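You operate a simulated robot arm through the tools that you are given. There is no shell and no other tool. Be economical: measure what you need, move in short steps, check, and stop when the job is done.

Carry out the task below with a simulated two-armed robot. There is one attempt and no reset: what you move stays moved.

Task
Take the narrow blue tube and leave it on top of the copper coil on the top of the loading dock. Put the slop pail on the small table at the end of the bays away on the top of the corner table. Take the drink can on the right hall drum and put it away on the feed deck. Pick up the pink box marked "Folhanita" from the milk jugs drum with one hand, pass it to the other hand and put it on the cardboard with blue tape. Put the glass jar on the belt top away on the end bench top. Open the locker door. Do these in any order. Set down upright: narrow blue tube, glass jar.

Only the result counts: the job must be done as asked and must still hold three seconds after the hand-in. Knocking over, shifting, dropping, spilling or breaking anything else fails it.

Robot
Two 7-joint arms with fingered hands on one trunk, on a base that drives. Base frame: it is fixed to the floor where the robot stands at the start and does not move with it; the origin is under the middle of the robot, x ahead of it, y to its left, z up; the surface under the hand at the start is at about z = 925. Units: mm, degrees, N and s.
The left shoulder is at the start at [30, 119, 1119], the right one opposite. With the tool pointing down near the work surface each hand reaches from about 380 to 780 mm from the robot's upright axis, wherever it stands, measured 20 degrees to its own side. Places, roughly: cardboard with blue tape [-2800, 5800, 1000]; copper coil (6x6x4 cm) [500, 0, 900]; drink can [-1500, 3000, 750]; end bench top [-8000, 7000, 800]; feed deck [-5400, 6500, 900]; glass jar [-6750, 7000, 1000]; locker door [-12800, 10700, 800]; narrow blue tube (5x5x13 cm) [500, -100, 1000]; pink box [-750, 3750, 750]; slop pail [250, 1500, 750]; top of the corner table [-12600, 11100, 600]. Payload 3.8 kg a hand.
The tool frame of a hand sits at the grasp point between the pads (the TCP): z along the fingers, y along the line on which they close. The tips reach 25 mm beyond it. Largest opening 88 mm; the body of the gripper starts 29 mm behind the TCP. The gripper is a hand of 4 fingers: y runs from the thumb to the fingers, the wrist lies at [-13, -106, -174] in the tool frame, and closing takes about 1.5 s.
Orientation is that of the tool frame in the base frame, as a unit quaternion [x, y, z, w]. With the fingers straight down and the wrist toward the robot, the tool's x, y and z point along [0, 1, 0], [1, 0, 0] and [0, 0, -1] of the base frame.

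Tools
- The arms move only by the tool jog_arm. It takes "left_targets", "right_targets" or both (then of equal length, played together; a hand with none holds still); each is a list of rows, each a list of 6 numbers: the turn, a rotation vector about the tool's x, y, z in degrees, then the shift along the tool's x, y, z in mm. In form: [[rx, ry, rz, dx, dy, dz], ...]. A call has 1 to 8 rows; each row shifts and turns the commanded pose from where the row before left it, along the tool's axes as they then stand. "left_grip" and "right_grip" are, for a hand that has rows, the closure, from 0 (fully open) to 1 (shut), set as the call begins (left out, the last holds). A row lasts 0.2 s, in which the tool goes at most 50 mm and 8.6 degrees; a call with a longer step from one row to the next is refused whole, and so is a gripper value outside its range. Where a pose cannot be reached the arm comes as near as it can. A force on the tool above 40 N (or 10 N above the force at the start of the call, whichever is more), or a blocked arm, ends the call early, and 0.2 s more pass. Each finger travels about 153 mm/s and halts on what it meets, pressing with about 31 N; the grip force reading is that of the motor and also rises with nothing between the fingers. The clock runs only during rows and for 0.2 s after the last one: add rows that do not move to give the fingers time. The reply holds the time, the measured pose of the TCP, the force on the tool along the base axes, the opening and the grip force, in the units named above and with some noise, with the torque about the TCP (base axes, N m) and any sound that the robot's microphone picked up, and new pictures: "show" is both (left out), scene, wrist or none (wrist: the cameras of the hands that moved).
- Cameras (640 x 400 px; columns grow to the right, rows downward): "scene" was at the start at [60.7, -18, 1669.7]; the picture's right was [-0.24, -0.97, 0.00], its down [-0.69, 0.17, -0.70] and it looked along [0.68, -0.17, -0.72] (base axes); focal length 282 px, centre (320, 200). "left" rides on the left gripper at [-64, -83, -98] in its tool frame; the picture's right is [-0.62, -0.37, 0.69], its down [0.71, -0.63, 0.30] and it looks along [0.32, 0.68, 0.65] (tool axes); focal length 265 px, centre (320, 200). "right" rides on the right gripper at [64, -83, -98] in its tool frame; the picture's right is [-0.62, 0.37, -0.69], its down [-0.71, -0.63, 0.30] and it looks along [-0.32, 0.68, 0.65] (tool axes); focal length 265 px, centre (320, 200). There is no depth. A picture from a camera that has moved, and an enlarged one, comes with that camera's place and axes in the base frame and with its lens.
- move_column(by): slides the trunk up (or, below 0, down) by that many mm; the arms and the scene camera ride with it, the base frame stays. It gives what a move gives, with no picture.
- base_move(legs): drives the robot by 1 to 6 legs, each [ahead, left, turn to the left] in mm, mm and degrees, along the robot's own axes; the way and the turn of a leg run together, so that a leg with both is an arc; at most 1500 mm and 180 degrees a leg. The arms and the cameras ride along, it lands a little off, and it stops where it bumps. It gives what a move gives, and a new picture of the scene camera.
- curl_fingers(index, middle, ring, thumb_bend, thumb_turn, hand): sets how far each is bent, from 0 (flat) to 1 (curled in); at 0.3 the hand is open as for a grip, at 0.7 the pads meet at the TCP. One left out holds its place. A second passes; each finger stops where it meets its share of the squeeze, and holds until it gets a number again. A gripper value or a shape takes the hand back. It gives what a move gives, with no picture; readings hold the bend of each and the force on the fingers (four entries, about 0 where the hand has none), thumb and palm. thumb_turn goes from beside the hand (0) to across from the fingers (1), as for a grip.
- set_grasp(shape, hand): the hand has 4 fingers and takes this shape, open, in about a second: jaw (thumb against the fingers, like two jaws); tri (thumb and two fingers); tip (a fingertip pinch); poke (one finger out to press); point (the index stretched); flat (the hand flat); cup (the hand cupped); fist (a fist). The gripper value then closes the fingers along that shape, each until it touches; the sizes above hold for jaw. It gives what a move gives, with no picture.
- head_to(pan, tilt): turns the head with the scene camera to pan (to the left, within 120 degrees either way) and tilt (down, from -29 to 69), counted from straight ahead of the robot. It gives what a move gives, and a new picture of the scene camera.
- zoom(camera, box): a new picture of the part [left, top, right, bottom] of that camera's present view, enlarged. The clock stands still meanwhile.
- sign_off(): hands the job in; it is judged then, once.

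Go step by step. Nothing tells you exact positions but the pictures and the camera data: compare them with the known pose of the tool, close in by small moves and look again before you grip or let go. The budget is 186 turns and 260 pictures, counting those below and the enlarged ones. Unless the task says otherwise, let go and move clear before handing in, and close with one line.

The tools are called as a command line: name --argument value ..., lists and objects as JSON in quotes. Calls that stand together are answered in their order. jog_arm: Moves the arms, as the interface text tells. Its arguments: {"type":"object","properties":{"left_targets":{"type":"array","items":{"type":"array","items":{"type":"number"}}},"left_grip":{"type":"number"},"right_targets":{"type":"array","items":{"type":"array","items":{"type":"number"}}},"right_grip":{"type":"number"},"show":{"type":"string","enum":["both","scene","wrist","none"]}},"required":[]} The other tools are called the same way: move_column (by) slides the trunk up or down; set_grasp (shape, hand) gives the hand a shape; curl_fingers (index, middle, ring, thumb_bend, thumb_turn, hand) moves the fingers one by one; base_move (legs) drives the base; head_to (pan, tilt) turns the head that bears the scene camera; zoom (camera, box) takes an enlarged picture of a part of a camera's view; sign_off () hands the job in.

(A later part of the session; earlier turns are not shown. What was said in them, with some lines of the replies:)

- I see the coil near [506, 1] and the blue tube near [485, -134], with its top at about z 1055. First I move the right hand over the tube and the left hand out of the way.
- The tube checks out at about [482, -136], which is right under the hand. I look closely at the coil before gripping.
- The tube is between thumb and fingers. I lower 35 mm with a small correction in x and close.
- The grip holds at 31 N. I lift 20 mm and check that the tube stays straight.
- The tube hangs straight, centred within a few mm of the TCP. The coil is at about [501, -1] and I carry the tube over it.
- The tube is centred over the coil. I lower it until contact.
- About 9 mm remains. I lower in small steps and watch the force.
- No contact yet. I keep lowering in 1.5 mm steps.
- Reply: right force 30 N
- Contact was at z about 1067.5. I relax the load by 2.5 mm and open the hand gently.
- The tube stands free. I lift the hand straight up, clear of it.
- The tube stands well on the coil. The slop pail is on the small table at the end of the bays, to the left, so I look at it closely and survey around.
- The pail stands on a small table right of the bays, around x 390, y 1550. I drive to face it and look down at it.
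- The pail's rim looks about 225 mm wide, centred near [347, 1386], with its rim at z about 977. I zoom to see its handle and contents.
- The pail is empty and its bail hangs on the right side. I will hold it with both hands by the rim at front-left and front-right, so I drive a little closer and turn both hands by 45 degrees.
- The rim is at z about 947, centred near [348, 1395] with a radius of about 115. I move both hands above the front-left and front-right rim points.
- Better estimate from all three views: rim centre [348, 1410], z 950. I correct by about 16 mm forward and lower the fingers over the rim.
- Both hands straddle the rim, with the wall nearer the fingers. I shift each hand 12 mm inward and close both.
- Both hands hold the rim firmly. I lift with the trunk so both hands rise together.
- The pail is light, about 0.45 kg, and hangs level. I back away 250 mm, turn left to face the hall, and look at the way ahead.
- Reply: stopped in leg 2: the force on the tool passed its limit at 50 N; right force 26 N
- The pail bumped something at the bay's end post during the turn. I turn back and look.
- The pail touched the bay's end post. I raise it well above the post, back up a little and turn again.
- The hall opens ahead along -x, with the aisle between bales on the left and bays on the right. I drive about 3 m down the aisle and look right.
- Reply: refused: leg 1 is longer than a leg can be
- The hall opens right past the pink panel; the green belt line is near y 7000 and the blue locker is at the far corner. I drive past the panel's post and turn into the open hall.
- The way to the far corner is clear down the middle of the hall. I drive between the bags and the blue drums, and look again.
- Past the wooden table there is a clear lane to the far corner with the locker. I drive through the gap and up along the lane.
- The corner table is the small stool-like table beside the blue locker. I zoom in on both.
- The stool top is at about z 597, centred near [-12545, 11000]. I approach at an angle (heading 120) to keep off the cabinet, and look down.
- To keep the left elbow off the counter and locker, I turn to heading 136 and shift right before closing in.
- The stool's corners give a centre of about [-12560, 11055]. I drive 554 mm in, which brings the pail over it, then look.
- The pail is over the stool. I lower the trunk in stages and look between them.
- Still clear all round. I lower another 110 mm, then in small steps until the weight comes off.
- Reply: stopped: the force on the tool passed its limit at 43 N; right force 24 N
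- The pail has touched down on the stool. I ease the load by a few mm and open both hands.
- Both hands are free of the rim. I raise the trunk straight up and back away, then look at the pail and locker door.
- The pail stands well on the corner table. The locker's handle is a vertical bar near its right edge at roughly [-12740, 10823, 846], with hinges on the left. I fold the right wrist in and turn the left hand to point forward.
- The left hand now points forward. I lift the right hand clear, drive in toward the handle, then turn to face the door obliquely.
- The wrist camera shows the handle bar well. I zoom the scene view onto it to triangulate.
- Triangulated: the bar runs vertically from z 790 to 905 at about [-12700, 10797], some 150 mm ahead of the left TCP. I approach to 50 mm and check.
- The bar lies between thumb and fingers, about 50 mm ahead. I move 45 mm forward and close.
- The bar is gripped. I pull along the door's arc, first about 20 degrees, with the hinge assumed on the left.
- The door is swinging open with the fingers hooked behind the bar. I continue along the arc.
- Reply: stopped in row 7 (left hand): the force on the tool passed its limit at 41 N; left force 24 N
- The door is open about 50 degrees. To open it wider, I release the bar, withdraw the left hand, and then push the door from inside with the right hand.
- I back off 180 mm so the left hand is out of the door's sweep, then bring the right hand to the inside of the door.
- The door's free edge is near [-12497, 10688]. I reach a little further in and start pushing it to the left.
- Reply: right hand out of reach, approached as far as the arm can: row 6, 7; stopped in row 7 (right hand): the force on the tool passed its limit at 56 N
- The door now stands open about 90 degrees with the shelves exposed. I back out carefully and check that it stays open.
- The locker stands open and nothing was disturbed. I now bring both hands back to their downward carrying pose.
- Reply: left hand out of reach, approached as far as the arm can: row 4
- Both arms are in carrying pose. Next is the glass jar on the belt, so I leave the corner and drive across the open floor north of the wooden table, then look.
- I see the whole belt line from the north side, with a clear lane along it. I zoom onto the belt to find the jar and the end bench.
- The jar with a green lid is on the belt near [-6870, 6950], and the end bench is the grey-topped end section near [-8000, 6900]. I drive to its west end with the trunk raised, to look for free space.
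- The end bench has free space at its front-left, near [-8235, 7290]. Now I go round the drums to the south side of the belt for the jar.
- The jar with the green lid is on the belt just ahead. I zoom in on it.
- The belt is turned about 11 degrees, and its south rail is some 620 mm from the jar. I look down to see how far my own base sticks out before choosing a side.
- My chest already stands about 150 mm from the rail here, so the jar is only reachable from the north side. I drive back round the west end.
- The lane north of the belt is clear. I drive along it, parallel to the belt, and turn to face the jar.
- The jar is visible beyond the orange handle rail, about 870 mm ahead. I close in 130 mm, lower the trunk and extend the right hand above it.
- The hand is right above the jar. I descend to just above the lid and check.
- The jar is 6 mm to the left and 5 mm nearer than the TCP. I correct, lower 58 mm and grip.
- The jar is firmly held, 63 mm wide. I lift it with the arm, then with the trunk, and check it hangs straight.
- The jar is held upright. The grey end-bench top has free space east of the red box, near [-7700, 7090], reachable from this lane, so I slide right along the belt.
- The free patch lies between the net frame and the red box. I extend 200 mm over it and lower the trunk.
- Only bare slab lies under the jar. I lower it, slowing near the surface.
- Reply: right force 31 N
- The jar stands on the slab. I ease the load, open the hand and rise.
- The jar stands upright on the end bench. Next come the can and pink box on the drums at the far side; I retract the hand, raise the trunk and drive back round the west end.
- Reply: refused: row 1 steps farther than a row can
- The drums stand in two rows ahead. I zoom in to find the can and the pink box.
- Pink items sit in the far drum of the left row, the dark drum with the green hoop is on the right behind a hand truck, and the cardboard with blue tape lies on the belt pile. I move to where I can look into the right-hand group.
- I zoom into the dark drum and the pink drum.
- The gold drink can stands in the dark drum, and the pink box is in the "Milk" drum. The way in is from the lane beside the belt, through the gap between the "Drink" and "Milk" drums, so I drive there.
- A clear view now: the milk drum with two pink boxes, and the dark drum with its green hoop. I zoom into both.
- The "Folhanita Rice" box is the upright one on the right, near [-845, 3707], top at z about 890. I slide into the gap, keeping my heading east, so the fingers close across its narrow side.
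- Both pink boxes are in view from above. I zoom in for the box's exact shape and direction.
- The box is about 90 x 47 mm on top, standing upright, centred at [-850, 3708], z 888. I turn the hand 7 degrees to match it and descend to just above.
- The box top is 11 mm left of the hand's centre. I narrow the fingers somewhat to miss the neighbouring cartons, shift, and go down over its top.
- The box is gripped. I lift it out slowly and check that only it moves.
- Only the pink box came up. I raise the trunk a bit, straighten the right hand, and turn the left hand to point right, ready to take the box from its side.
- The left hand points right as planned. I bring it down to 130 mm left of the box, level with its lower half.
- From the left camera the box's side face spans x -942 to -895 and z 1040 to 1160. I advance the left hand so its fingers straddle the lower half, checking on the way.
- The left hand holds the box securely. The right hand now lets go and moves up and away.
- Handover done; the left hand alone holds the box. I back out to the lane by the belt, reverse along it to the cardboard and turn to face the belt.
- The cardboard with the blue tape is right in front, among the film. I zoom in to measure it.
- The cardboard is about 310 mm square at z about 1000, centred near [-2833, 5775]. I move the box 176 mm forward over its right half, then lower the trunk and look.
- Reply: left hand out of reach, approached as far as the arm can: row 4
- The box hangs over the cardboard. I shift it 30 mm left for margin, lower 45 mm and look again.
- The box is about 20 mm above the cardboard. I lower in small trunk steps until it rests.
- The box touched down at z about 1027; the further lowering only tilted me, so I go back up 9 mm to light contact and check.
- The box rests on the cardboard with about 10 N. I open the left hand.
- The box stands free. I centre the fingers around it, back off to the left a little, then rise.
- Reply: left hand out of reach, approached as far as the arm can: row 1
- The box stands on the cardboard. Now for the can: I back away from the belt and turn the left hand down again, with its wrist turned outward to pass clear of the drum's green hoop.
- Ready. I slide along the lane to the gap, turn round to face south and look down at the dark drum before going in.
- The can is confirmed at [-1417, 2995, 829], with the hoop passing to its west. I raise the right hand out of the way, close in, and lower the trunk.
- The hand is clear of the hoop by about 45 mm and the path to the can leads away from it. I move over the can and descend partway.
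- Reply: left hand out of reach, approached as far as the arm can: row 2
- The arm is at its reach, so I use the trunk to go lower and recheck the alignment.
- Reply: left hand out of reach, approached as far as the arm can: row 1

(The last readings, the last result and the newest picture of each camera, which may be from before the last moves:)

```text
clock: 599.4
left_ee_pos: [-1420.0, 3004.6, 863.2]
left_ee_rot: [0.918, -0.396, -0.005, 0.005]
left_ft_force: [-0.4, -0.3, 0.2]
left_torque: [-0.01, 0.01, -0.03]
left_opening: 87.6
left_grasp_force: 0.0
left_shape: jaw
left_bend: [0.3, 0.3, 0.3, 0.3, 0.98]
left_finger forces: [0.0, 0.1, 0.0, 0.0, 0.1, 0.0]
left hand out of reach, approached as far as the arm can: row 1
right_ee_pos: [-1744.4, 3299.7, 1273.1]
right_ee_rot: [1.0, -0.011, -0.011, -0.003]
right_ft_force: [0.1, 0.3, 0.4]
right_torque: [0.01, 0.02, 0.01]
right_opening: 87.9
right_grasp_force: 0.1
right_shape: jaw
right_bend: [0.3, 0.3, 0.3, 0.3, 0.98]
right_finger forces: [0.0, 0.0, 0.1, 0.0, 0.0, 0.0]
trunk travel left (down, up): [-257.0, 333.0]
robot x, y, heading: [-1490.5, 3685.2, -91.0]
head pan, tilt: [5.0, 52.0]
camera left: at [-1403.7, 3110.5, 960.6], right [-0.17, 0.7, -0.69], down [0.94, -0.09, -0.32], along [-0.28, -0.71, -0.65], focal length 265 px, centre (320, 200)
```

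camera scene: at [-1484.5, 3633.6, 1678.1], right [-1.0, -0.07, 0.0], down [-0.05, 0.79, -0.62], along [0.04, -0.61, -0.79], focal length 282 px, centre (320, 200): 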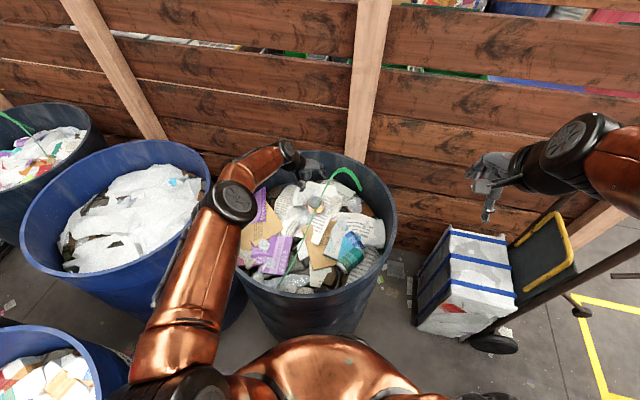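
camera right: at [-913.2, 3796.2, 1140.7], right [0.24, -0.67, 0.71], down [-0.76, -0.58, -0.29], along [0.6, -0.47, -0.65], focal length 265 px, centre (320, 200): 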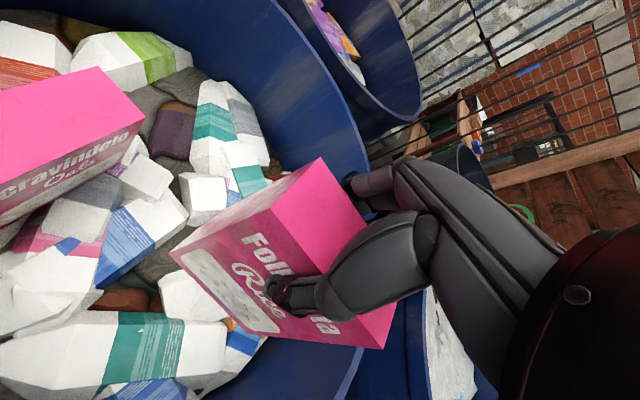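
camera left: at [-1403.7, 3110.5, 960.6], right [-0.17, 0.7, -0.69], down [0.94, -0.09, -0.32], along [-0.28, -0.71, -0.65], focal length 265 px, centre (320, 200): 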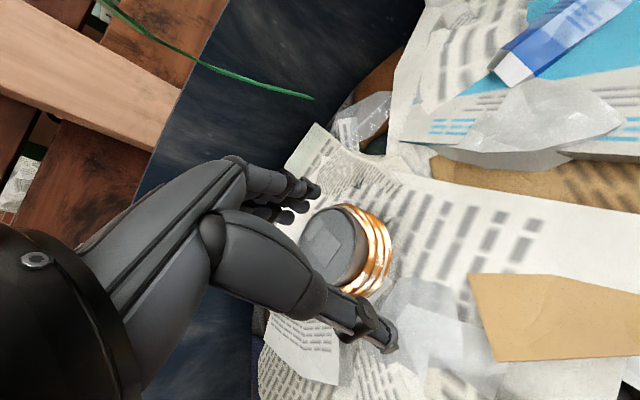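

The can sits about 10 mm beyond the grasp point. I nudge the base 12 mm ahead and lower 22 mm.

base_move --legs '[[14, 0, 0]]'

move_column --by -20

zoom --camera "left" --box '[0, 0, 640, 400]'

```text
clock: 600.2
left_ee_pos: [-1421.6, 2992.5, 864.7]
left_ee_rot: [0.918, -0.396, -0.004, 0.006]
left_ft_force: [0.3, -0.1, -0.1]
left_torque: [-0.01, 0.0, 0.0]
left_opening: 87.7
left_grasp_force: 0.2
left_shape: jaw
left_bend: [0.3, 0.3, 0.3, 0.3, 0.98]
left_finger forces: [0.0, 0.0, 0.0, 0.1, 0.0, 0.1]
right_ee_pos: [-1744.5, 3286.8, 1274.1]
right_ee_rot: [1.0, -0.011, -0.012, -0.004]
right_ft_force: [0.8, 0.5, 0.1]
right_torque: [0.01, -0.01, -0.04]
right_opening: 87.7
right_grasp_force: 0.1
right_shape: jaw
right_bend: [0.3, 0.3, 0.3, 0.3, 0.98]
right_finger forces: [0.0, 0.1, 0.1, 0.1, 0.0, 0.0]
trunk travel left (down, up): [-257.0, 333.0]
robot x, y, heading: [-1489.6, 3676.5, -91.4]
head pan, tilt: [5.0, 52.0]
camera scene: at [-1485.1, 3619.8, 1643.1], right [-1.0, -0.07, 0.0], down [-0.05, 0.79, -0.62], along [0.04, -0.61, -0.79], focal length 282 px, centre (320, 200)
```

scene: 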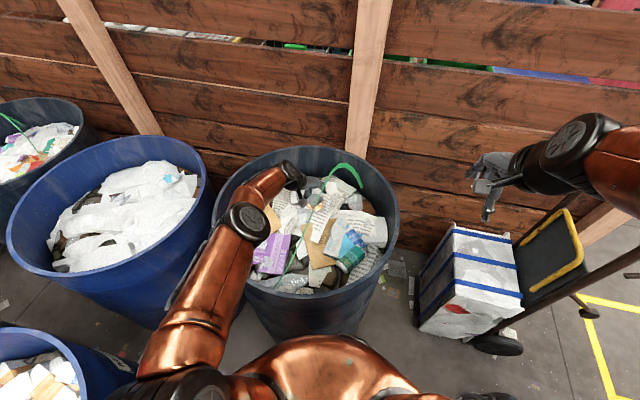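

```text
clock: 600.9
left_ee_pos: [-1421.7, 2992.4, 843.0]
left_ee_rot: [0.918, -0.397, -0.005, 0.005]
left_ft_force: [0.4, 0.2, 0.1]
left_torque: [0.03, 0.02, -0.03]
left_opening: 87.8
left_grasp_force: 0.1
left_shape: jaw
left_bend: [0.3, 0.3, 0.3, 0.3, 0.98]
left_finger forces: [0.0, 0.0, 0.0, 0.1, 0.0, 0.0]
right_ee_pos: [-1743.5, 3287.6, 1253.1]
right_ee_rot: [1.0, -0.011, -0.011, -0.003]
right_ft_force: [0.7, -0.4, 0.2]
right_torque: [-0.01, 0.01, 0.03]
right_opening: 87.5
right_grasp_force: 0.0
right_shape: jaw
right_bend: [0.3, 0.3, 0.3, 0.3, 0.98]
right_finger forces: [0.1, 0.1, 0.1, 0.0, 0.0, 0.0]
trunk travel left (down, up): [-237.0, 353.0]
robot x, y, heading: [-1491.8, 3675.4, -90.8]
head pan, tilt: [5.0, 52.0]
```

```text
1.00 times, centred on (320, 200) of left (not enlarged: the box is as wide or as high as the picture)
camera zoom: at [-1403.9, 3096.8, 940.4], right [-0.17, 0.7, -0.69], down [0.94, -0.09, -0.32], along [-0.28, -0.71, -0.65], focal length 265 px, centre (320, 200)
```

zoom: 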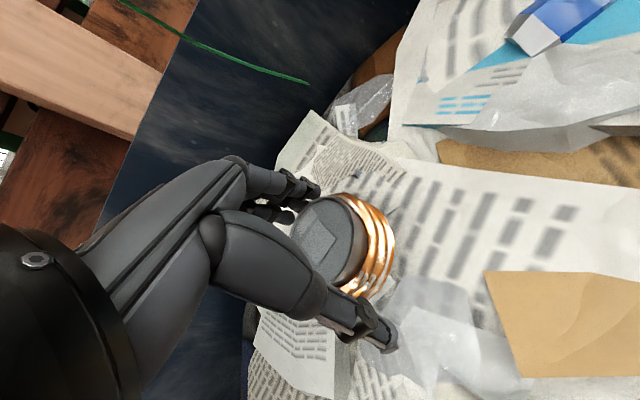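

jog_arm --left_targets '[[0, 0, 0, -4, 0, 0], [0, 0, 0, 0, 0, 0]]' --show "none"

move_column --by -9

jog_arm --left_targets '[[0, 0, 0, 0, 0, 0], [0, 0, 0, 0, 0, 0], [0, 0, 0, 0, 0, 0], [0, 0, 0, 0, 0, 0], [0, 0, 0, 0, 0, 0], [0, 0, 0, 0, 0, 0], [0, 0, 0, 0, 0, 0]]' --left_grip 1 --show "wrist"

```text
clock: 601.5
left_ee_pos: [-1424.9, 2995.2, 843.3]
left_ee_rot: [0.918, -0.395, -0.006, 0.005]
left_ft_force: [-0.3, -0.1, -0.6]
left_torque: [-0.03, 0.02, -0.01]
left_opening: 87.7
left_grasp_force: 0.0
left_shape: jaw
left_bend: [0.3, 0.3, 0.3, 0.3, 0.98]
left_finger forces: [0.1, 0.1, 0.0, 0.0, 0.0, 0.0]
right_ee_pos: [-1743.9, 3287.0, 1252.0]
right_ee_rot: [1.0, -0.011, -0.011, -0.002]
right_ft_force: [0.6, -0.5, -0.2]
right_torque: [-0.02, 0.01, 0.01]
right_opening: 87.8
right_grasp_force: 0.1
right_shape: jaw
right_bend: [0.3, 0.3, 0.3, 0.3, 0.98]
right_finger forces: [0.1, 0.1, 0.0, 0.0, 0.0, 0.0]
trunk travel left (down, up): [-237.0, 353.0]
robot x, y, heading: [-1492.1, 3673.9, -91.3]
head pan, tilt: [5.0, 52.0]
```

```text
clock: 602.0
left_ee_pos: [-1423.0, 2995.0, 833.6]
left_ee_rot: [0.918, -0.396, -0.005, 0.006]
left_ft_force: [0.1, 0.1, -0.6]
left_torque: [0.0, 0.01, 0.05]
left_opening: 88.0
left_grasp_force: 0.1
left_shape: jaw
left_bend: [0.3, 0.3, 0.3, 0.3, 0.98]
left_finger forces: [0.0, 0.0, 0.0, 0.0, 0.0, 0.0]
right_ee_pos: [-1743.3, 3285.3, 1243.8]
right_ee_rot: [1.0, -0.011, -0.011, -0.003]
right_ft_force: [0.6, 0.1, 0.5]
right_torque: [-0.02, 0.02, -0.02]
right_opening: 87.7
right_grasp_force: 0.0
right_shape: jaw
right_bend: [0.3, 0.3, 0.3, 0.3, 0.98]
right_finger forces: [0.0, 0.1, 0.1, 0.0, 0.0, 0.1]
trunk travel left (down, up): [-228.0, 362.0]
robot x, y, heading: [-1492.4, 3671.3, -91.0]
head pan, tilt: [5.0, 52.0]
```

```text
clock: 603.6
left_ee_pos: [-1423.9, 2994.8, 835.2]
left_ee_rot: [0.918, -0.396, -0.005, 0.006]
left_ft_force: [-0.3, 0.5, -0.7]
left_torque: [0.01, 0.01, 0.0]
left_opening: 56.6
left_grasp_force: 31.3
left_shape: jaw
left_bend: [0.74, 0.39, 0.38, 0.6, 0.99]
left_finger forces: [15.8, 8.5, 3.9, 0.0, 28.2, 0.0]
right_ee_pos: [-1744.8, 3286.3, 1244.3]
right_ee_rot: [1.0, -0.012, -0.012, -0.002]
right_ft_force: [0.8, 0.3, -0.6]
right_torque: [0.01, -0.01, 0.04]
right_opening: 87.6
right_grasp_force: 0.0
right_shape: jaw
right_bend: [0.3, 0.3, 0.3, 0.3, 0.98]
right_finger forces: [0.1, 0.0, 0.0, 0.0, 0.1, 0.0]
trunk travel left (down, up): [-228.0, 362.0]
robot x, y, heading: [-1494.3, 3671.6, -91.0]
head pan, tilt: [5.0, 52.0]
camera left: at [-1406.7, 3099.9, 931.8], right [-0.17, 0.7, -0.69], down [0.94, -0.09, -0.32], along [-0.28, -0.71, -0.65], focal length 265 px, centre (320, 200)
```

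left: 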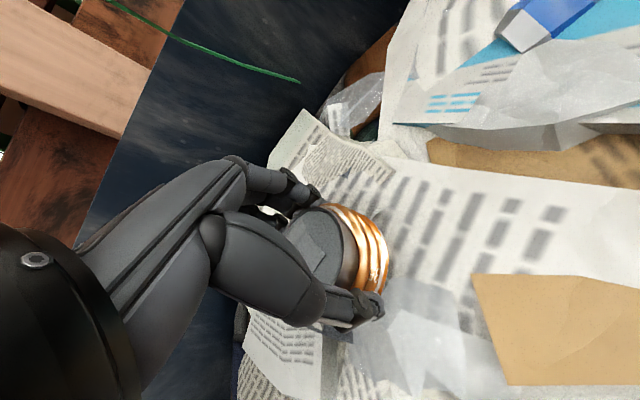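

The can is gripped at about 57 mm. I lift straight up with the trunk.

move_column --by 40

move_column --by 230

head_to --pan 5 --tilt 52

zoom --camera "left" --box '[0, 0, 640, 400]'

```text
clock: 604.5
left_ee_pos: [-1425.1, 2995.9, 875.2]
left_ee_rot: [0.918, -0.396, -0.005, 0.005]
left_ft_force: [-1.2, 0.0, 0.4]
left_torque: [-0.02, 0.03, 0.0]
left_opening: 56.3
left_grasp_force: 30.5
left_shape: jaw
left_bend: [0.74, 0.39, 0.38, 0.6, 0.99]
left_finger forces: [15.9, 8.5, 3.9, 0.0, 28.1, 0.0]
right_ee_pos: [-1744.8, 3287.7, 1284.3]
right_ee_rot: [1.0, -0.012, -0.011, -0.003]
right_ft_force: [0.8, -0.9, -0.1]
right_torque: [-0.02, 0.01, 0.02]
right_opening: 87.5
right_grasp_force: 0.0
right_shape: jaw
right_bend: [0.3, 0.3, 0.3, 0.3, 0.98]
right_finger forces: [0.2, 0.0, 0.1, 0.0, 0.0, 0.1]
trunk travel left (down, up): [-268.0, 322.0]
robot x, y, heading: [-1493.6, 3672.9, -91.3]
head pan, tilt: [5.0, 52.0]
```

```text
clock: 606.9
left_ee_pos: [-1424.3, 2993.9, 1104.7]
left_ee_rot: [0.918, -0.397, -0.005, 0.006]
left_ft_force: [1.0, 0.7, 0.2]
left_torque: [-0.01, 0.0, 0.0]
left_opening: 56.6
left_grasp_force: 30.9
left_shape: jaw
left_bend: [0.74, 0.39, 0.38, 0.6, 0.99]
left_finger forces: [15.9, 8.5, 3.9, 0.1, 28.3, 0.0]
right_ee_pos: [-1744.4, 3286.8, 1514.6]
right_ee_rot: [1.0, -0.012, -0.012, -0.003]
right_ft_force: [-0.4, 0.2, 0.3]
right_torque: [0.0, -0.02, 0.0]
right_opening: 87.7
right_grasp_force: 0.0
right_shape: jaw
right_bend: [0.3, 0.3, 0.3, 0.3, 0.98]
right_finger forces: [0.0, 0.0, 0.0, 0.0, 0.0, 0.0]
trunk travel left (down, up): [-498.0, 92.0]
robot x, y, heading: [-1491.6, 3673.5, -91.1]
head pan, tilt: [5.0, 52.0]
```

```text
clock: 607.5
left_ee_pos: [-1424.6, 2995.4, 1103.4]
left_ee_rot: [0.918, -0.396, -0.005, 0.006]
left_ft_force: [-0.3, 0.7, 0.4]
left_torque: [-0.03, 0.02, 0.0]
left_opening: 56.2
left_grasp_force: 31.0
left_shape: jaw
left_bend: [0.74, 0.39, 0.38, 0.6, 0.99]
left_finger forces: [16.0, 8.5, 3.9, 0.0, 28.2, 0.1]
right_ee_pos: [-1744.1, 3286.5, 1513.7]
right_ee_rot: [1.0, -0.012, -0.012, -0.003]
right_ft_force: [0.0, 0.4, 0.7]
right_torque: [0.0, 0.01, 0.01]
right_opening: 87.7
right_grasp_force: 0.0
right_shape: jaw
right_bend: [0.3, 0.3, 0.3, 0.3, 0.98]
right_finger forces: [0.0, 0.0, 0.1, 0.0, 0.1, 0.0]
trunk travel left (down, up): [-498.0, 92.0]
robot x, y, heading: [-1490.8, 3673.9, -90.8]
head pan, tilt: [5.0, 52.0]
camera scene: at [-1485.1, 3619.3, 1884.1], right [-1.0, -0.07, 0.0], down [-0.05, 0.79, -0.62], along [0.04, -0.61, -0.79], focal length 282 px, centre (320, 200)
```

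scene: 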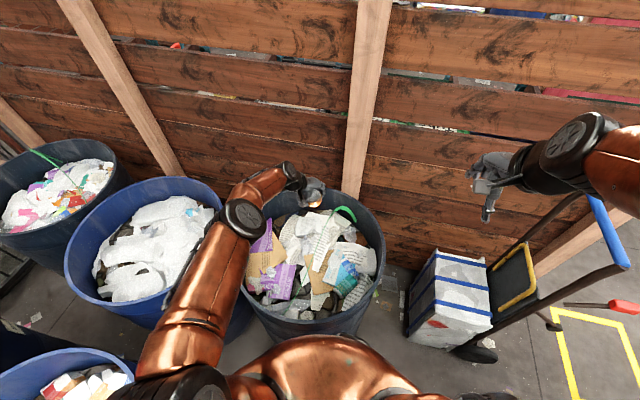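

```text
1.00 times, centred on (320, 200) of left (not enlarged: the box is as wide or as high as the picture)
camera zoom: at [-1406.8, 3099.8, 1201.7], right [-0.17, 0.7, -0.69], down [0.94, -0.09, -0.32], along [-0.28, -0.71, -0.65], focal length 265 px, centre (320, 200)
```

zoom: 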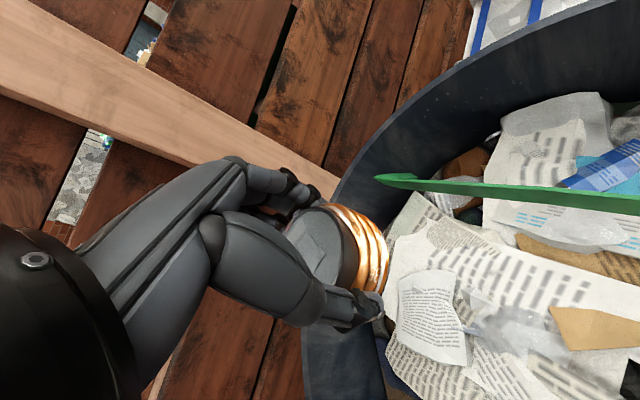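

The can is safely out. I raise the trunk above the hoop, back out to the lane, slide west past the drums, and turn toward the feed deck.

move_column --by 90

base_move --legs '[[-650, 0, 0], [-650, 0, 0], [0, -1300, 0], [0, -1300, 0], [0, -1250, 0], [0, 0, 170]]'

head_to --pan 0 --tilt 30

```text
clock: 608.7
left_ee_pos: [-1426.1, 2996.2, 1193.4]
left_ee_rot: [0.918, -0.397, -0.006, 0.005]
left_ft_force: [-0.4, -0.5, 0.7]
left_torque: [-0.02, -0.02, 0.03]
left_opening: 56.4
left_grasp_force: 31.0
left_shape: jaw
left_bend: [0.74, 0.39, 0.38, 0.6, 0.99]
left_finger forces: [15.8, 8.5, 3.9, 0.0, 28.2, 0.1]
right_ee_pos: [-1744.2, 3286.9, 1604.6]
right_ee_rot: [1.0, -0.012, -0.012, -0.003]
right_ft_force: [0.6, 0.2, 0.1]
right_torque: [-0.01, -0.02, 0.01]
right_opening: 87.7
right_grasp_force: 0.0
right_shape: jaw
right_bend: [0.3, 0.3, 0.3, 0.3, 0.98]
right_finger forces: [0.0, 0.0, 0.1, 0.0, 0.0, 0.0]
trunk travel left (down, up): [-588.0, 2.0]
robot x, y, heading: [-1492.9, 3673.3, -91.0]
head pan, tilt: [5.0, 52.0]
```

```text
clock: 640.8
left_ee_pos: [-5289.3, 5729.4, 1194.2]
left_ee_rot: [0.472, 0.882, 0.005, 0.006]
left_ft_force: [0.0, 0.2, -0.6]
left_torque: [0.0, 0.01, -0.03]
left_opening: 55.7
left_grasp_force: 30.7
left_shape: jaw
left_bend: [0.74, 0.39, 0.38, 0.6, 0.99]
left_finger forces: [14.5, 8.5, 4.4, 0.0, 27.5, 0.0]
right_ee_pos: [-5022.8, 5389.4, 1603.6]
right_ee_rot: [0.095, 0.995, -0.004, 0.011]
right_ft_force: [-1.1, 0.1, 0.8]
right_torque: [-0.01, 0.0, -0.01]
right_opening: 87.7
right_grasp_force: 0.1
right_shape: jaw
right_bend: [0.3, 0.3, 0.3, 0.3, 0.98]
right_finger forces: [0.0, 0.1, 0.0, 0.0, 0.0, 0.1]
trunk travel left (down, up): [-588.0, 2.0]
robot x, y, heading: [-5330.3, 5047.4, 79.2]
head pan, tilt: [5.0, 52.0]
camera scene: at [-5329.2, 5106.3, 1974.1], right [1.0, -0.1, 0.0], down [-0.08, -0.78, -0.62], along [0.06, 0.61, -0.79], focal length 282 px, centre (320, 200)
```

scene: 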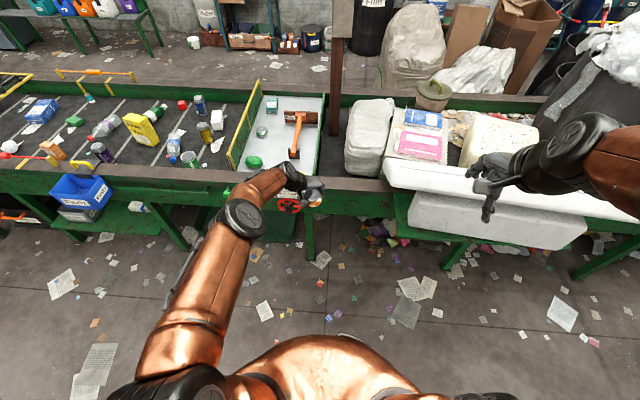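

```text
clock: 641.6
left_ee_pos: [-5289.5, 5728.8, 1195.3]
left_ee_rot: [0.472, 0.882, 0.005, 0.005]
left_ft_force: [-0.1, -0.3, -0.2]
left_torque: [-0.01, -0.02, -0.02]
left_opening: 55.9
left_grasp_force: 30.9
left_shape: jaw
left_bend: [0.74, 0.39, 0.38, 0.6, 0.99]
left_finger forces: [14.6, 8.5, 4.4, 0.0, 27.6, 0.1]
right_ee_pos: [-5022.6, 5389.5, 1604.8]
right_ee_rot: [0.094, 0.996, -0.003, 0.011]
right_ft_force: [-0.2, 0.0, 0.4]
right_torque: [0.02, 0.0, -0.02]
right_opening: 87.7
right_grasp_force: 0.1
right_shape: jaw
right_bend: [0.3, 0.3, 0.3, 0.3, 0.98]
right_finger forces: [0.0, 0.0, 0.0, 0.0, 0.0, 0.0]
trunk travel left (down, up): [-588.0, 2.0]
robot x, y, heading: [-5336.1, 5048.8, 79.4]
head pan, tilt: [0.0, 30.0]
camera scene: at [-5320.1, 5120.4, 2006.2], right [0.98, -0.18, 0.0], down [-0.09, -0.49, -0.87], along [0.16, 0.85, -0.5], focal length 282 px, centre (320, 200)
```

scene: 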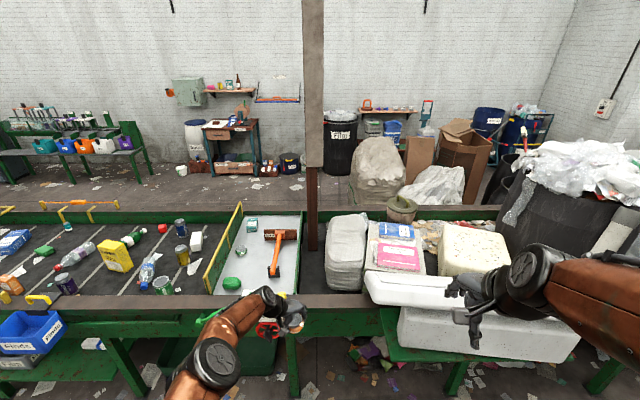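

The feed deck is the grey slab left of the post, with a hammer and small items on it. I zoom in to find a free spot.

zoom --camera "scene" --box '[190, 190, 350, 310]'

head_to --pan 0 --tilt 50

```text
3.33 times, centred on (270, 250) of scene
camera zoom: at [-5320.1, 5120.4, 2006.2], right [0.98, -0.18, 0.0], down [-0.09, -0.49, -0.87], along [0.16, 0.85, -0.5], focal length 938 px, centre (487, 33)
```

zoom: 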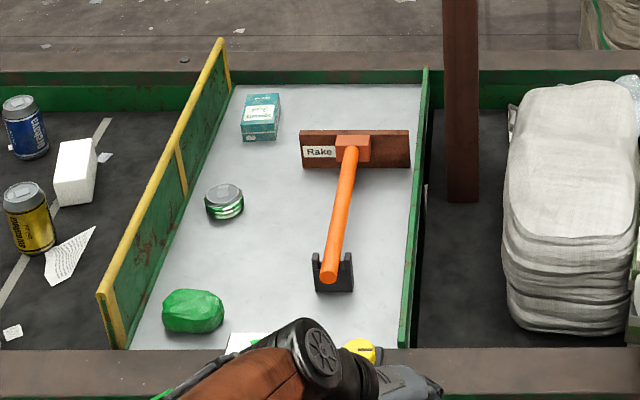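

```text
clock: 642.5
left_ee_pos: [-5289.5, 5730.3, 1195.6]
left_ee_rot: [0.473, 0.881, 0.005, 0.005]
left_ft_force: [0.6, 0.4, -0.5]
left_torque: [0.02, -0.02, 0.03]
left_opening: 55.6
left_grasp_force: 30.8
left_shape: jaw
left_bend: [0.74, 0.39, 0.38, 0.6, 0.99]
left_finger forces: [14.5, 8.5, 4.4, 0.0, 27.6, 0.0]
right_ee_pos: [-5023.0, 5389.5, 1604.2]
right_ee_rot: [0.095, 0.995, -0.003, 0.011]
right_ft_force: [0.1, 0.1, 1.3]
right_torque: [0.0, 0.01, -0.01]
right_opening: 87.8
right_grasp_force: 0.1
right_shape: jaw
right_bend: [0.3, 0.3, 0.3, 0.3, 0.98]
right_finger forces: [0.0, 0.1, 0.0, 0.0, 0.0, 0.0]
trunk travel left (down, up): [-588.0, 2.0]
robot x, y, heading: [-5334.8, 5051.3, 79.4]
head pan, tilt: [0.0, 50.0]
camera scene: at [-5322.5, 5107.3, 1976.8], right [0.98, -0.19, 0.0], down [-0.14, -0.75, -0.64], along [0.12, 0.63, -0.77], focal length 282 px, centre (320, 200)
```

scene: 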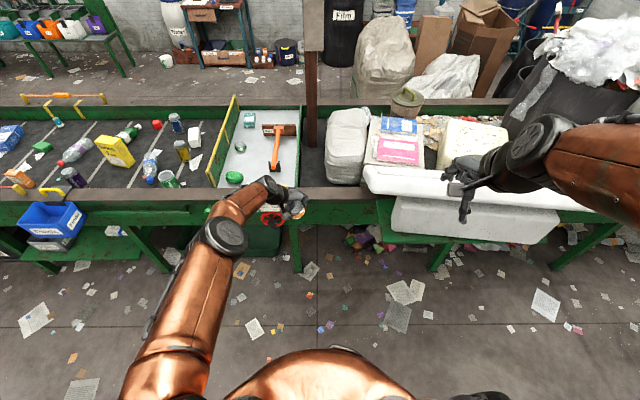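

A free patch lies between the green block and the rake stand, near [-5458, 6310]. I drive so that the can comes over it, then look through the wrist camera.

base_move --legs '[[0, 273, 0], [470, 0, 0], [65, 0, 0]]'

zoom --camera "left" --box '[0, 0, 640, 400]'

head_to --pan 0 --tilt 58

```text
clock: 647.4
left_ee_pos: [-5456.5, 6292.7, 1202.4]
left_ee_rot: [0.473, 0.881, 0.008, 0.003]
left_ft_force: [-0.1, -0.2, 0.8]
left_torque: [0.04, -0.02, 0.01]
left_opening: 56.1
left_grasp_force: 31.3
left_shape: jaw
left_bend: [0.74, 0.39, 0.38, 0.6, 0.99]
left_finger forces: [14.6, 8.7, 4.5, 0.1, 27.5, 0.1]
right_ee_pos: [-5191.6, 5949.0, 1608.4]
right_ee_rot: [0.094, 0.995, 0.002, 0.011]
right_ft_force: [-0.5, -0.2, -0.5]
right_torque: [0.08, -0.07, 0.03]
right_opening: 88.0
right_grasp_force: 0.1
right_shape: jaw
right_bend: [0.3, 0.3, 0.3, 0.3, 0.98]
right_finger forces: [0.0, 0.1, 0.1, 0.1, 0.1, 0.0]
trunk travel left (down, up): [-588.0, 2.0]
robot x, y, heading: [-5500.2, 5625.0, 79.3]
head pan, tilt: [0.0, 50.0]
camera scene: at [-5491.6, 5663.4, 1977.3], right [0.98, -0.19, 0.0], down [-0.14, -0.75, -0.65], along [0.12, 0.64, -0.76], focal length 282 px, centre (320, 200)
```

scene: 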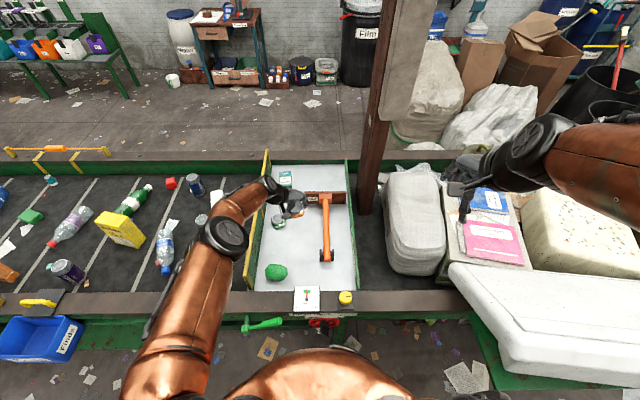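

```text
1.00 times, centred on (320, 200) of left (not enlarged: the box is as wide or as high as the picture)
camera zoom: at [-5491.5, 6192.5, 1297.5], right [0.05, -0.71, -0.7], down [-0.92, 0.25, -0.32], along [0.4, 0.66, -0.64], focal length 265 px, centre (320, 200)
```

zoom: 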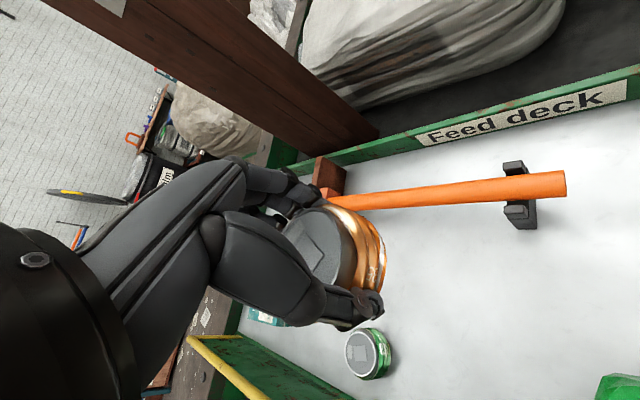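

```text
clock: 648.0
left_ee_pos: [-5455.2, 6301.8, 1196.8]
left_ee_rot: [0.473, 0.881, 0.005, 0.005]
left_ft_force: [-0.2, -0.4, -0.1]
left_torque: [0.01, -0.02, 0.0]
left_opening: 55.7
left_grasp_force: 30.8
left_shape: jaw
left_bend: [0.74, 0.39, 0.38, 0.6, 0.99]
left_finger forces: [14.5, 8.5, 4.4, 0.1, 27.6, 0.1]
right_ee_pos: [-5188.2, 5959.1, 1605.5]
right_ee_rot: [0.094, 0.995, -0.003, 0.011]
right_ft_force: [-0.3, -0.1, 0.1]
right_torque: [-0.02, 0.01, 0.03]
right_opening: 87.8
right_grasp_force: 0.0
right_shape: jaw
right_bend: [0.3, 0.3, 0.3, 0.3, 0.98]
right_finger forces: [0.0, 0.0, 0.1, 0.0, 0.0, 0.1]
trunk travel left (down, up): [-588.0, 2.0]
robot x, y, heading: [-5498.4, 5620.5, 79.2]
head pan, tilt: [0.0, 58.0]
camera scene: at [-5490.2, 5669.3, 1966.7], right [0.98, -0.19, 0.0], down [-0.16, -0.83, -0.53], along [0.1, 0.52, -0.85], focal length 282 px, centre (320, 200)
```

scene: 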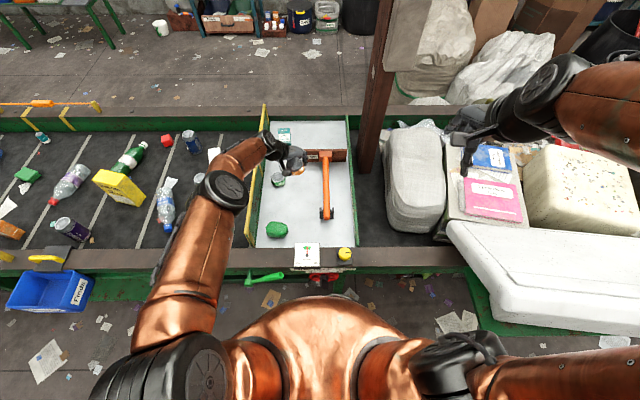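

The "Feed deck" label confirms the place, and the spot below the can is clear by 100 mm or more on all sides. I lower with the trunk.

jog_arm --left_targets '[[0, 0, 0, 5, -9, 0], [0, 0, 0, 0, 0, 0]]' --show "none"

move_column --by -200

zoom --camera "left" --box '[0, 0, 640, 400]'

zoom --camera "scene" --box '[210, 70, 390, 220]'

```text
clock: 648.6
left_ee_pos: [-5464.4, 6301.5, 1194.5]
left_ee_rot: [0.473, 0.881, 0.006, 0.005]
left_ft_force: [0.4, -0.5, -0.4]
left_torque: [0.0, -0.04, 0.0]
left_opening: 55.9
left_grasp_force: 31.7
left_shape: jaw
left_bend: [0.74, 0.39, 0.38, 0.6, 0.99]
left_finger forces: [14.5, 8.6, 4.5, 0.1, 27.6, 0.0]
right_ee_pos: [-5188.6, 5960.3, 1603.9]
right_ee_rot: [0.095, 0.995, -0.002, 0.012]
right_ft_force: [0.2, -0.6, -0.6]
right_torque: [0.03, 0.04, -0.01]
right_opening: 87.5
right_grasp_force: 0.0
right_shape: jaw
right_bend: [0.3, 0.3, 0.3, 0.3, 0.98]
right_finger forces: [0.0, 0.0, 0.0, 0.1, 0.0, 0.0]
trunk travel left (down, up): [-588.0, 2.0]
robot x, y, heading: [-5502.1, 5625.9, 79.4]
head pan, tilt: [0.0, 58.0]
```

```text
clock: 650.8
left_ee_pos: [-5464.8, 6303.1, 995.2]
left_ee_rot: [0.473, 0.881, 0.004, 0.005]
left_ft_force: [-0.5, 0.5, 0.5]
left_torque: [0.01, -0.04, 0.0]
left_opening: 55.6
left_grasp_force: 30.6
left_shape: jaw
left_bend: [0.74, 0.39, 0.38, 0.6, 0.99]
left_finger forces: [14.5, 8.5, 4.5, 0.0, 27.6, 0.0]
right_ee_pos: [-5187.4, 5963.4, 1404.3]
right_ee_rot: [0.095, 0.995, -0.003, 0.012]
right_ft_force: [0.0, -0.9, 0.5]
right_torque: [0.0, -0.01, -0.04]
right_opening: 87.4
right_grasp_force: 0.1
right_shape: jaw
right_bend: [0.3, 0.3, 0.3, 0.3, 0.98]
right_finger forces: [0.1, 0.0, 0.1, 0.0, 0.1, 0.0]
trunk travel left (down, up): [-388.0, 202.0]
robot x, y, heading: [-5501.6, 5621.3, 79.5]
head pan, tilt: [0.0, 58.0]
```

```text
1.00 times, centred on (320, 200) of left (not enlarged: the box is as wide or as high as the picture)
camera zoom: at [-5499.5, 6203.6, 1092.0], right [0.05, -0.72, -0.69], down [-0.92, 0.25, -0.32], along [0.4, 0.65, -0.65], focal length 265 px, centre (320, 200)
```

zoom: 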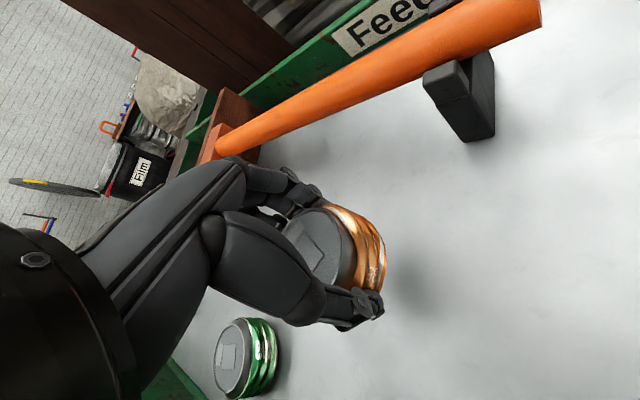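

```text
2.67 times, centred on (300, 145) of scene
camera zoom: at [-5489.5, 5673.7, 1766.7], right [0.98, -0.19, 0.0], down [-0.16, -0.83, -0.53], along [0.1, 0.52, -0.85], focal length 751 px, centre (373, 347)
```

zoom: 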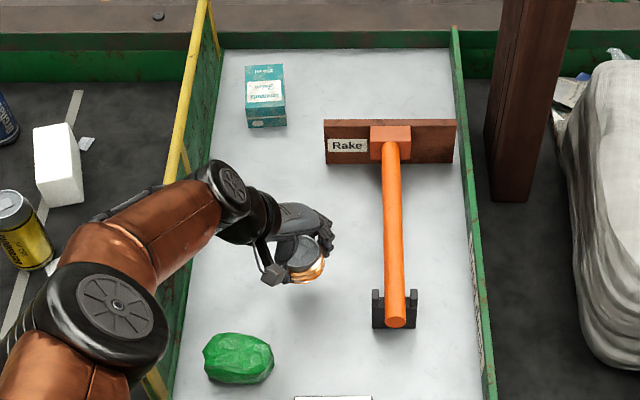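

move_column --by -38

move_column --by -7

zoom --camera "left" --box '[160, 120, 560, 400]'

```text
clock: 651.6
left_ee_pos: [-5464.3, 6303.5, 955.1]
left_ee_rot: [0.473, 0.881, 0.005, 0.005]
left_ft_force: [0.5, 1.2, 0.5]
left_torque: [0.0, -0.02, -0.01]
left_opening: 55.8
left_grasp_force: 30.6
left_shape: jaw
left_bend: [0.74, 0.39, 0.38, 0.6, 0.99]
left_finger forces: [14.5, 8.6, 4.5, 0.0, 27.5, 0.0]
right_ee_pos: [-5187.2, 5963.7, 1366.9]
right_ee_rot: [0.095, 0.995, -0.003, 0.011]
right_ft_force: [0.1, -0.7, 0.2]
right_torque: [0.01, 0.01, 0.01]
right_opening: 87.7
right_grasp_force: 0.1
right_shape: jaw
right_bend: [0.3, 0.3, 0.3, 0.3, 0.98]
right_finger forces: [0.0, 0.0, 0.1, 0.1, 0.0, 0.1]
trunk travel left (down, up): [-350.0, 240.0]
robot x, y, heading: [-5500.7, 5623.1, 79.2]
head pan, tilt: [0.0, 58.0]
```

```text
clock: 652.2
left_ee_pos: [-5464.6, 6303.4, 950.3]
left_ee_rot: [0.472, 0.882, 0.004, 0.005]
left_ft_force: [-0.2, 0.4, 0.2]
left_torque: [-0.02, 0.01, -0.03]
left_opening: 55.5
left_grasp_force: 31.1
left_shape: jaw
left_bend: [0.74, 0.39, 0.38, 0.6, 0.99]
left_finger forces: [14.6, 8.7, 4.6, 0.1, 28.0, 0.1]
right_ee_pos: [-5188.2, 5962.6, 1358.7]
right_ee_rot: [0.095, 0.995, -0.003, 0.011]
right_ft_force: [0.8, 0.6, 0.4]
right_torque: [-0.03, -0.04, 0.01]
right_opening: 87.7
right_grasp_force: 0.1
right_shape: jaw
right_bend: [0.3, 0.3, 0.3, 0.3, 0.98]
right_finger forces: [0.1, 0.1, 0.1, 0.0, 0.0, 0.0]
trunk travel left (down, up): [-343.0, 247.0]
robot x, y, heading: [-5497.2, 5622.7, 79.2]
head pan, tilt: [0.0, 58.0]
```

```text
1.43 times, centred on (360, 260) of left
camera zoom: at [-5499.5, 6203.5, 1046.8], right [0.05, -0.72, -0.69], down [-0.92, 0.25, -0.32], along [0.4, 0.65, -0.65], focal length 379 px, centre (263, 114)
```

zoom: 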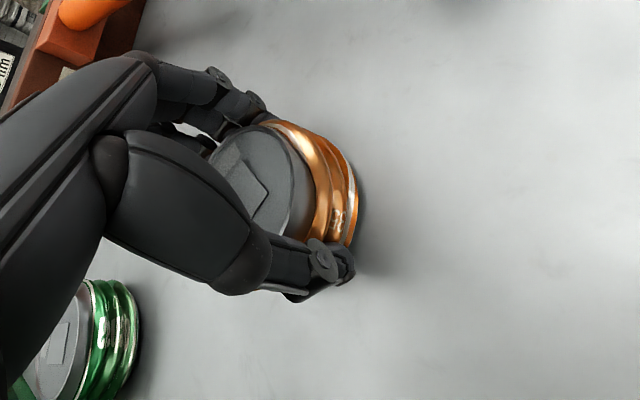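

move_column --by -3

zoom --camera "left" --box '[160, 120, 560, 400]'

```text
clock: 652.7
left_ee_pos: [-5464.8, 6304.3, 948.4]
left_ee_rot: [0.472, 0.881, 0.005, 0.004]
left_ft_force: [-1.4, -1.1, 11.9]
left_torque: [-0.02, 0.04, 0.01]
left_opening: 55.5
left_grasp_force: 31.2
left_shape: jaw
left_bend: [0.74, 0.39, 0.38, 0.6, 0.99]
left_finger forces: [14.9, 8.7, 4.6, 0.0, 29.4, 0.0]
right_ee_pos: [-5188.7, 5962.3, 1357.2]
right_ee_rot: [0.095, 0.995, -0.004, 0.011]
right_ft_force: [0.1, 0.4, 0.3]
right_torque: [-0.03, 0.0, -0.01]
right_opening: 87.7
right_grasp_force: 0.1
right_shape: jaw
right_bend: [0.3, 0.3, 0.3, 0.3, 0.98]
right_finger forces: [0.0, 0.1, 0.1, 0.0, 0.0, 0.0]
trunk travel left (down, up): [-340.0, 250.0]
robot x, y, heading: [-5497.7, 5624.5, 79.5]
head pan, tilt: [0.0, 58.0]
```

```text
1.43 times, centred on (360, 260) of left
camera zoom: at [-5499.4, 6203.5, 1045.4], right [0.05, -0.72, -0.7], down [-0.92, 0.25, -0.32], along [0.4, 0.65, -0.64], focal length 379 px, centre (263, 114)
```

zoom: 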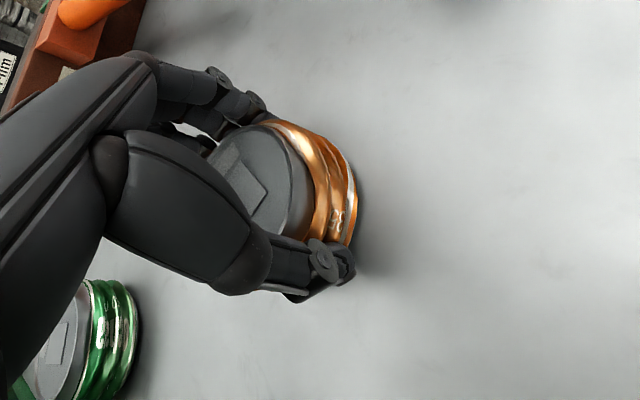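

Contact at about 12 N: the can rests on the deck. I open the hand, rise and look.

jog_arm --left_targets '[[0, 0, 0, 0, 0, 0], [0, 0, 0, 0, 0, 0], [0, 0, 0, 0, 0, 0], [0, 0, 0, 0, 0, 0], [0, 0, 0, 0, 0, 0]]' --left_grip 0 --show "wrist"

move_column --by 200

zoom --camera "left" --box '[0, 0, 640, 400]'

```text
clock: 653.9
left_ee_pos: [-5464.1, 6303.2, 947.4]
left_ee_rot: [0.472, 0.882, 0.003, 0.005]
left_ft_force: [0.5, 0.1, -0.7]
left_torque: [0.0, -0.03, -0.01]
left_opening: 87.7
left_grasp_force: 0.3
left_shape: jaw
left_bend: [0.3, 0.3, 0.3, 0.3, 0.98]
left_finger forces: [0.0, 0.0, 0.0, 0.0, 0.1, 0.0]
right_ee_pos: [-5187.6, 5962.2, 1356.3]
right_ee_rot: [0.095, 0.995, -0.004, 0.011]
right_ft_force: [-0.2, -0.2, -0.2]
right_torque: [0.01, -0.04, -0.03]
right_opening: 87.7
right_grasp_force: 0.1
right_shape: jaw
right_bend: [0.3, 0.3, 0.3, 0.3, 0.98]
right_finger forces: [0.0, 0.0, 0.0, 0.1, 0.0, 0.0]
trunk travel left (down, up): [-340.0, 250.0]
robot x, y, heading: [-5501.3, 5625.9, 79.2]
head pan, tilt: [0.0, 58.0]
camera left: at [-5499.5, 6203.5, 1043.8], right [0.05, -0.72, -0.69], down [-0.92, 0.25, -0.32], along [0.4, 0.65, -0.65], focal length 265 px, centre (320, 200)
```

left: 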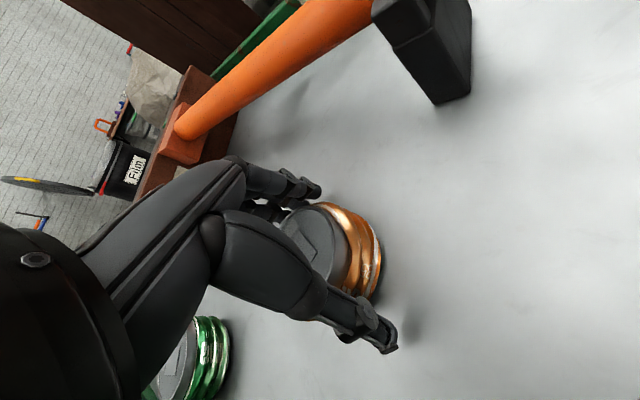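

```text
clock: 656.1
left_ee_pos: [-5463.0, 6304.1, 1145.5]
left_ee_rot: [0.472, 0.881, 0.005, 0.005]
left_ft_force: [0.3, 0.6, -0.1]
left_torque: [-0.01, -0.01, -0.02]
left_opening: 87.3
left_grasp_force: 0.1
left_shape: jaw
left_bend: [0.3, 0.3, 0.3, 0.3, 0.98]
left_finger forces: [0.0, 0.0, 0.0, 0.0, 0.0, 0.0]
right_ee_pos: [-5188.5, 5962.6, 1555.9]
right_ee_rot: [0.095, 0.995, -0.004, 0.011]
right_ft_force: [0.3, 0.0, -0.1]
right_torque: [0.01, 0.03, 0.01]
right_opening: 87.8
right_grasp_force: 0.1
right_shape: jaw
right_bend: [0.3, 0.3, 0.3, 0.3, 0.98]
right_finger forces: [0.0, 0.1, 0.0, 0.0, 0.0, 0.0]
trunk travel left (down, up): [-540.0, 50.0]
robot x, y, heading: [-5502.8, 5626.6, 79.4]
head pan, tilt: [0.0, 58.0]
```

```text
1.00 times, centred on (320, 200) of left (not enlarged: the box is as wide or as high as the picture)
camera zoom: at [-5499.5, 6203.7, 1243.5], right [0.05, -0.72, -0.69], down [-0.92, 0.25, -0.32], along [0.4, 0.65, -0.65], focal length 265 px, centre (320, 200)
```

zoom: 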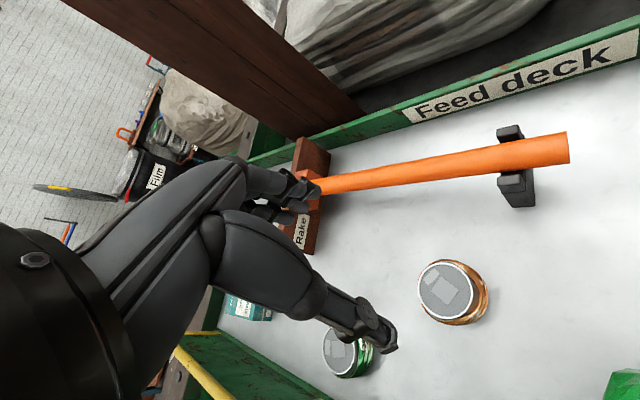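

The can stands on the feed deck. I back away clear of everything before handing in.

base_move --legs '[[-450, 0, 0]]'

```text
clock: 658.8
left_ee_pos: [-5546.6, 5858.5, 1146.6]
left_ee_rot: [0.474, 0.881, 0.004, 0.005]
left_ft_force: [-0.1, 0.0, 0.1]
left_torque: [-0.01, 0.02, 0.0]
left_opening: 87.5
left_grasp_force: 0.0
left_shape: jaw
left_bend: [0.3, 0.3, 0.3, 0.3, 0.98]
left_finger forces: [0.0, 0.0, 0.1, 0.0, 0.0, 0.1]
right_ee_pos: [-5272.1, 5516.1, 1555.6]
right_ee_rot: [0.097, 0.995, -0.004, 0.011]
right_ft_force: [0.5, 0.1, 0.0]
right_torque: [0.01, -0.04, -0.02]
right_opening: 87.8
right_grasp_force: 0.3
right_shape: jaw
right_bend: [0.3, 0.3, 0.3, 0.3, 0.98]
right_finger forces: [0.0, 0.1, 0.0, 0.1, 0.0, 0.0]
trunk travel left (down, up): [-540.0, 50.0]
robot x, y, heading: [-5585.7, 5175.4, 79.1]
head pan, tilt: [0.0, 58.0]
camera scene: at [-5574.8, 5228.7, 1918.5], right [0.98, -0.19, 0.0], down [-0.16, -0.83, -0.53], along [0.1, 0.52, -0.85], focal length 282 px, centre (320, 200)
```

scene: 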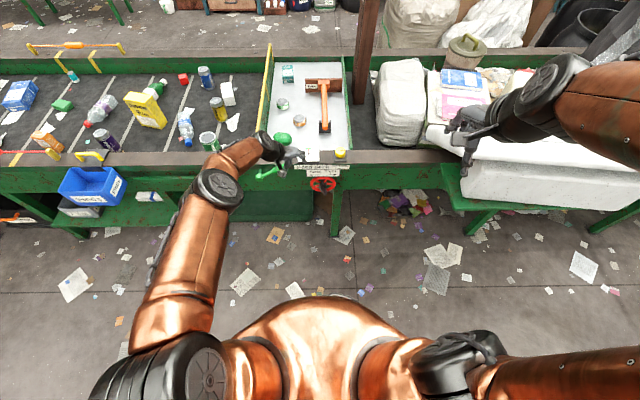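

All six tasks are done and both hands are clear, so I hand the job in.

sign_off

```text
The job is handed in.
```

I finished all six tasks and handed the job in. The tube is on the coil, the pail on the corner table, the can on the feed deck, the pink "Folhanita" box (passed right hand to left) on the taped cardboard, the jar upright on the end bench, and the locker door is open about 90 degrees. While I was turning with the pail early on, it bumped the bay's end post at about 50 N. I saw nothing moved or knocked over, but I did not go back to check that post or the finished places before handing in.
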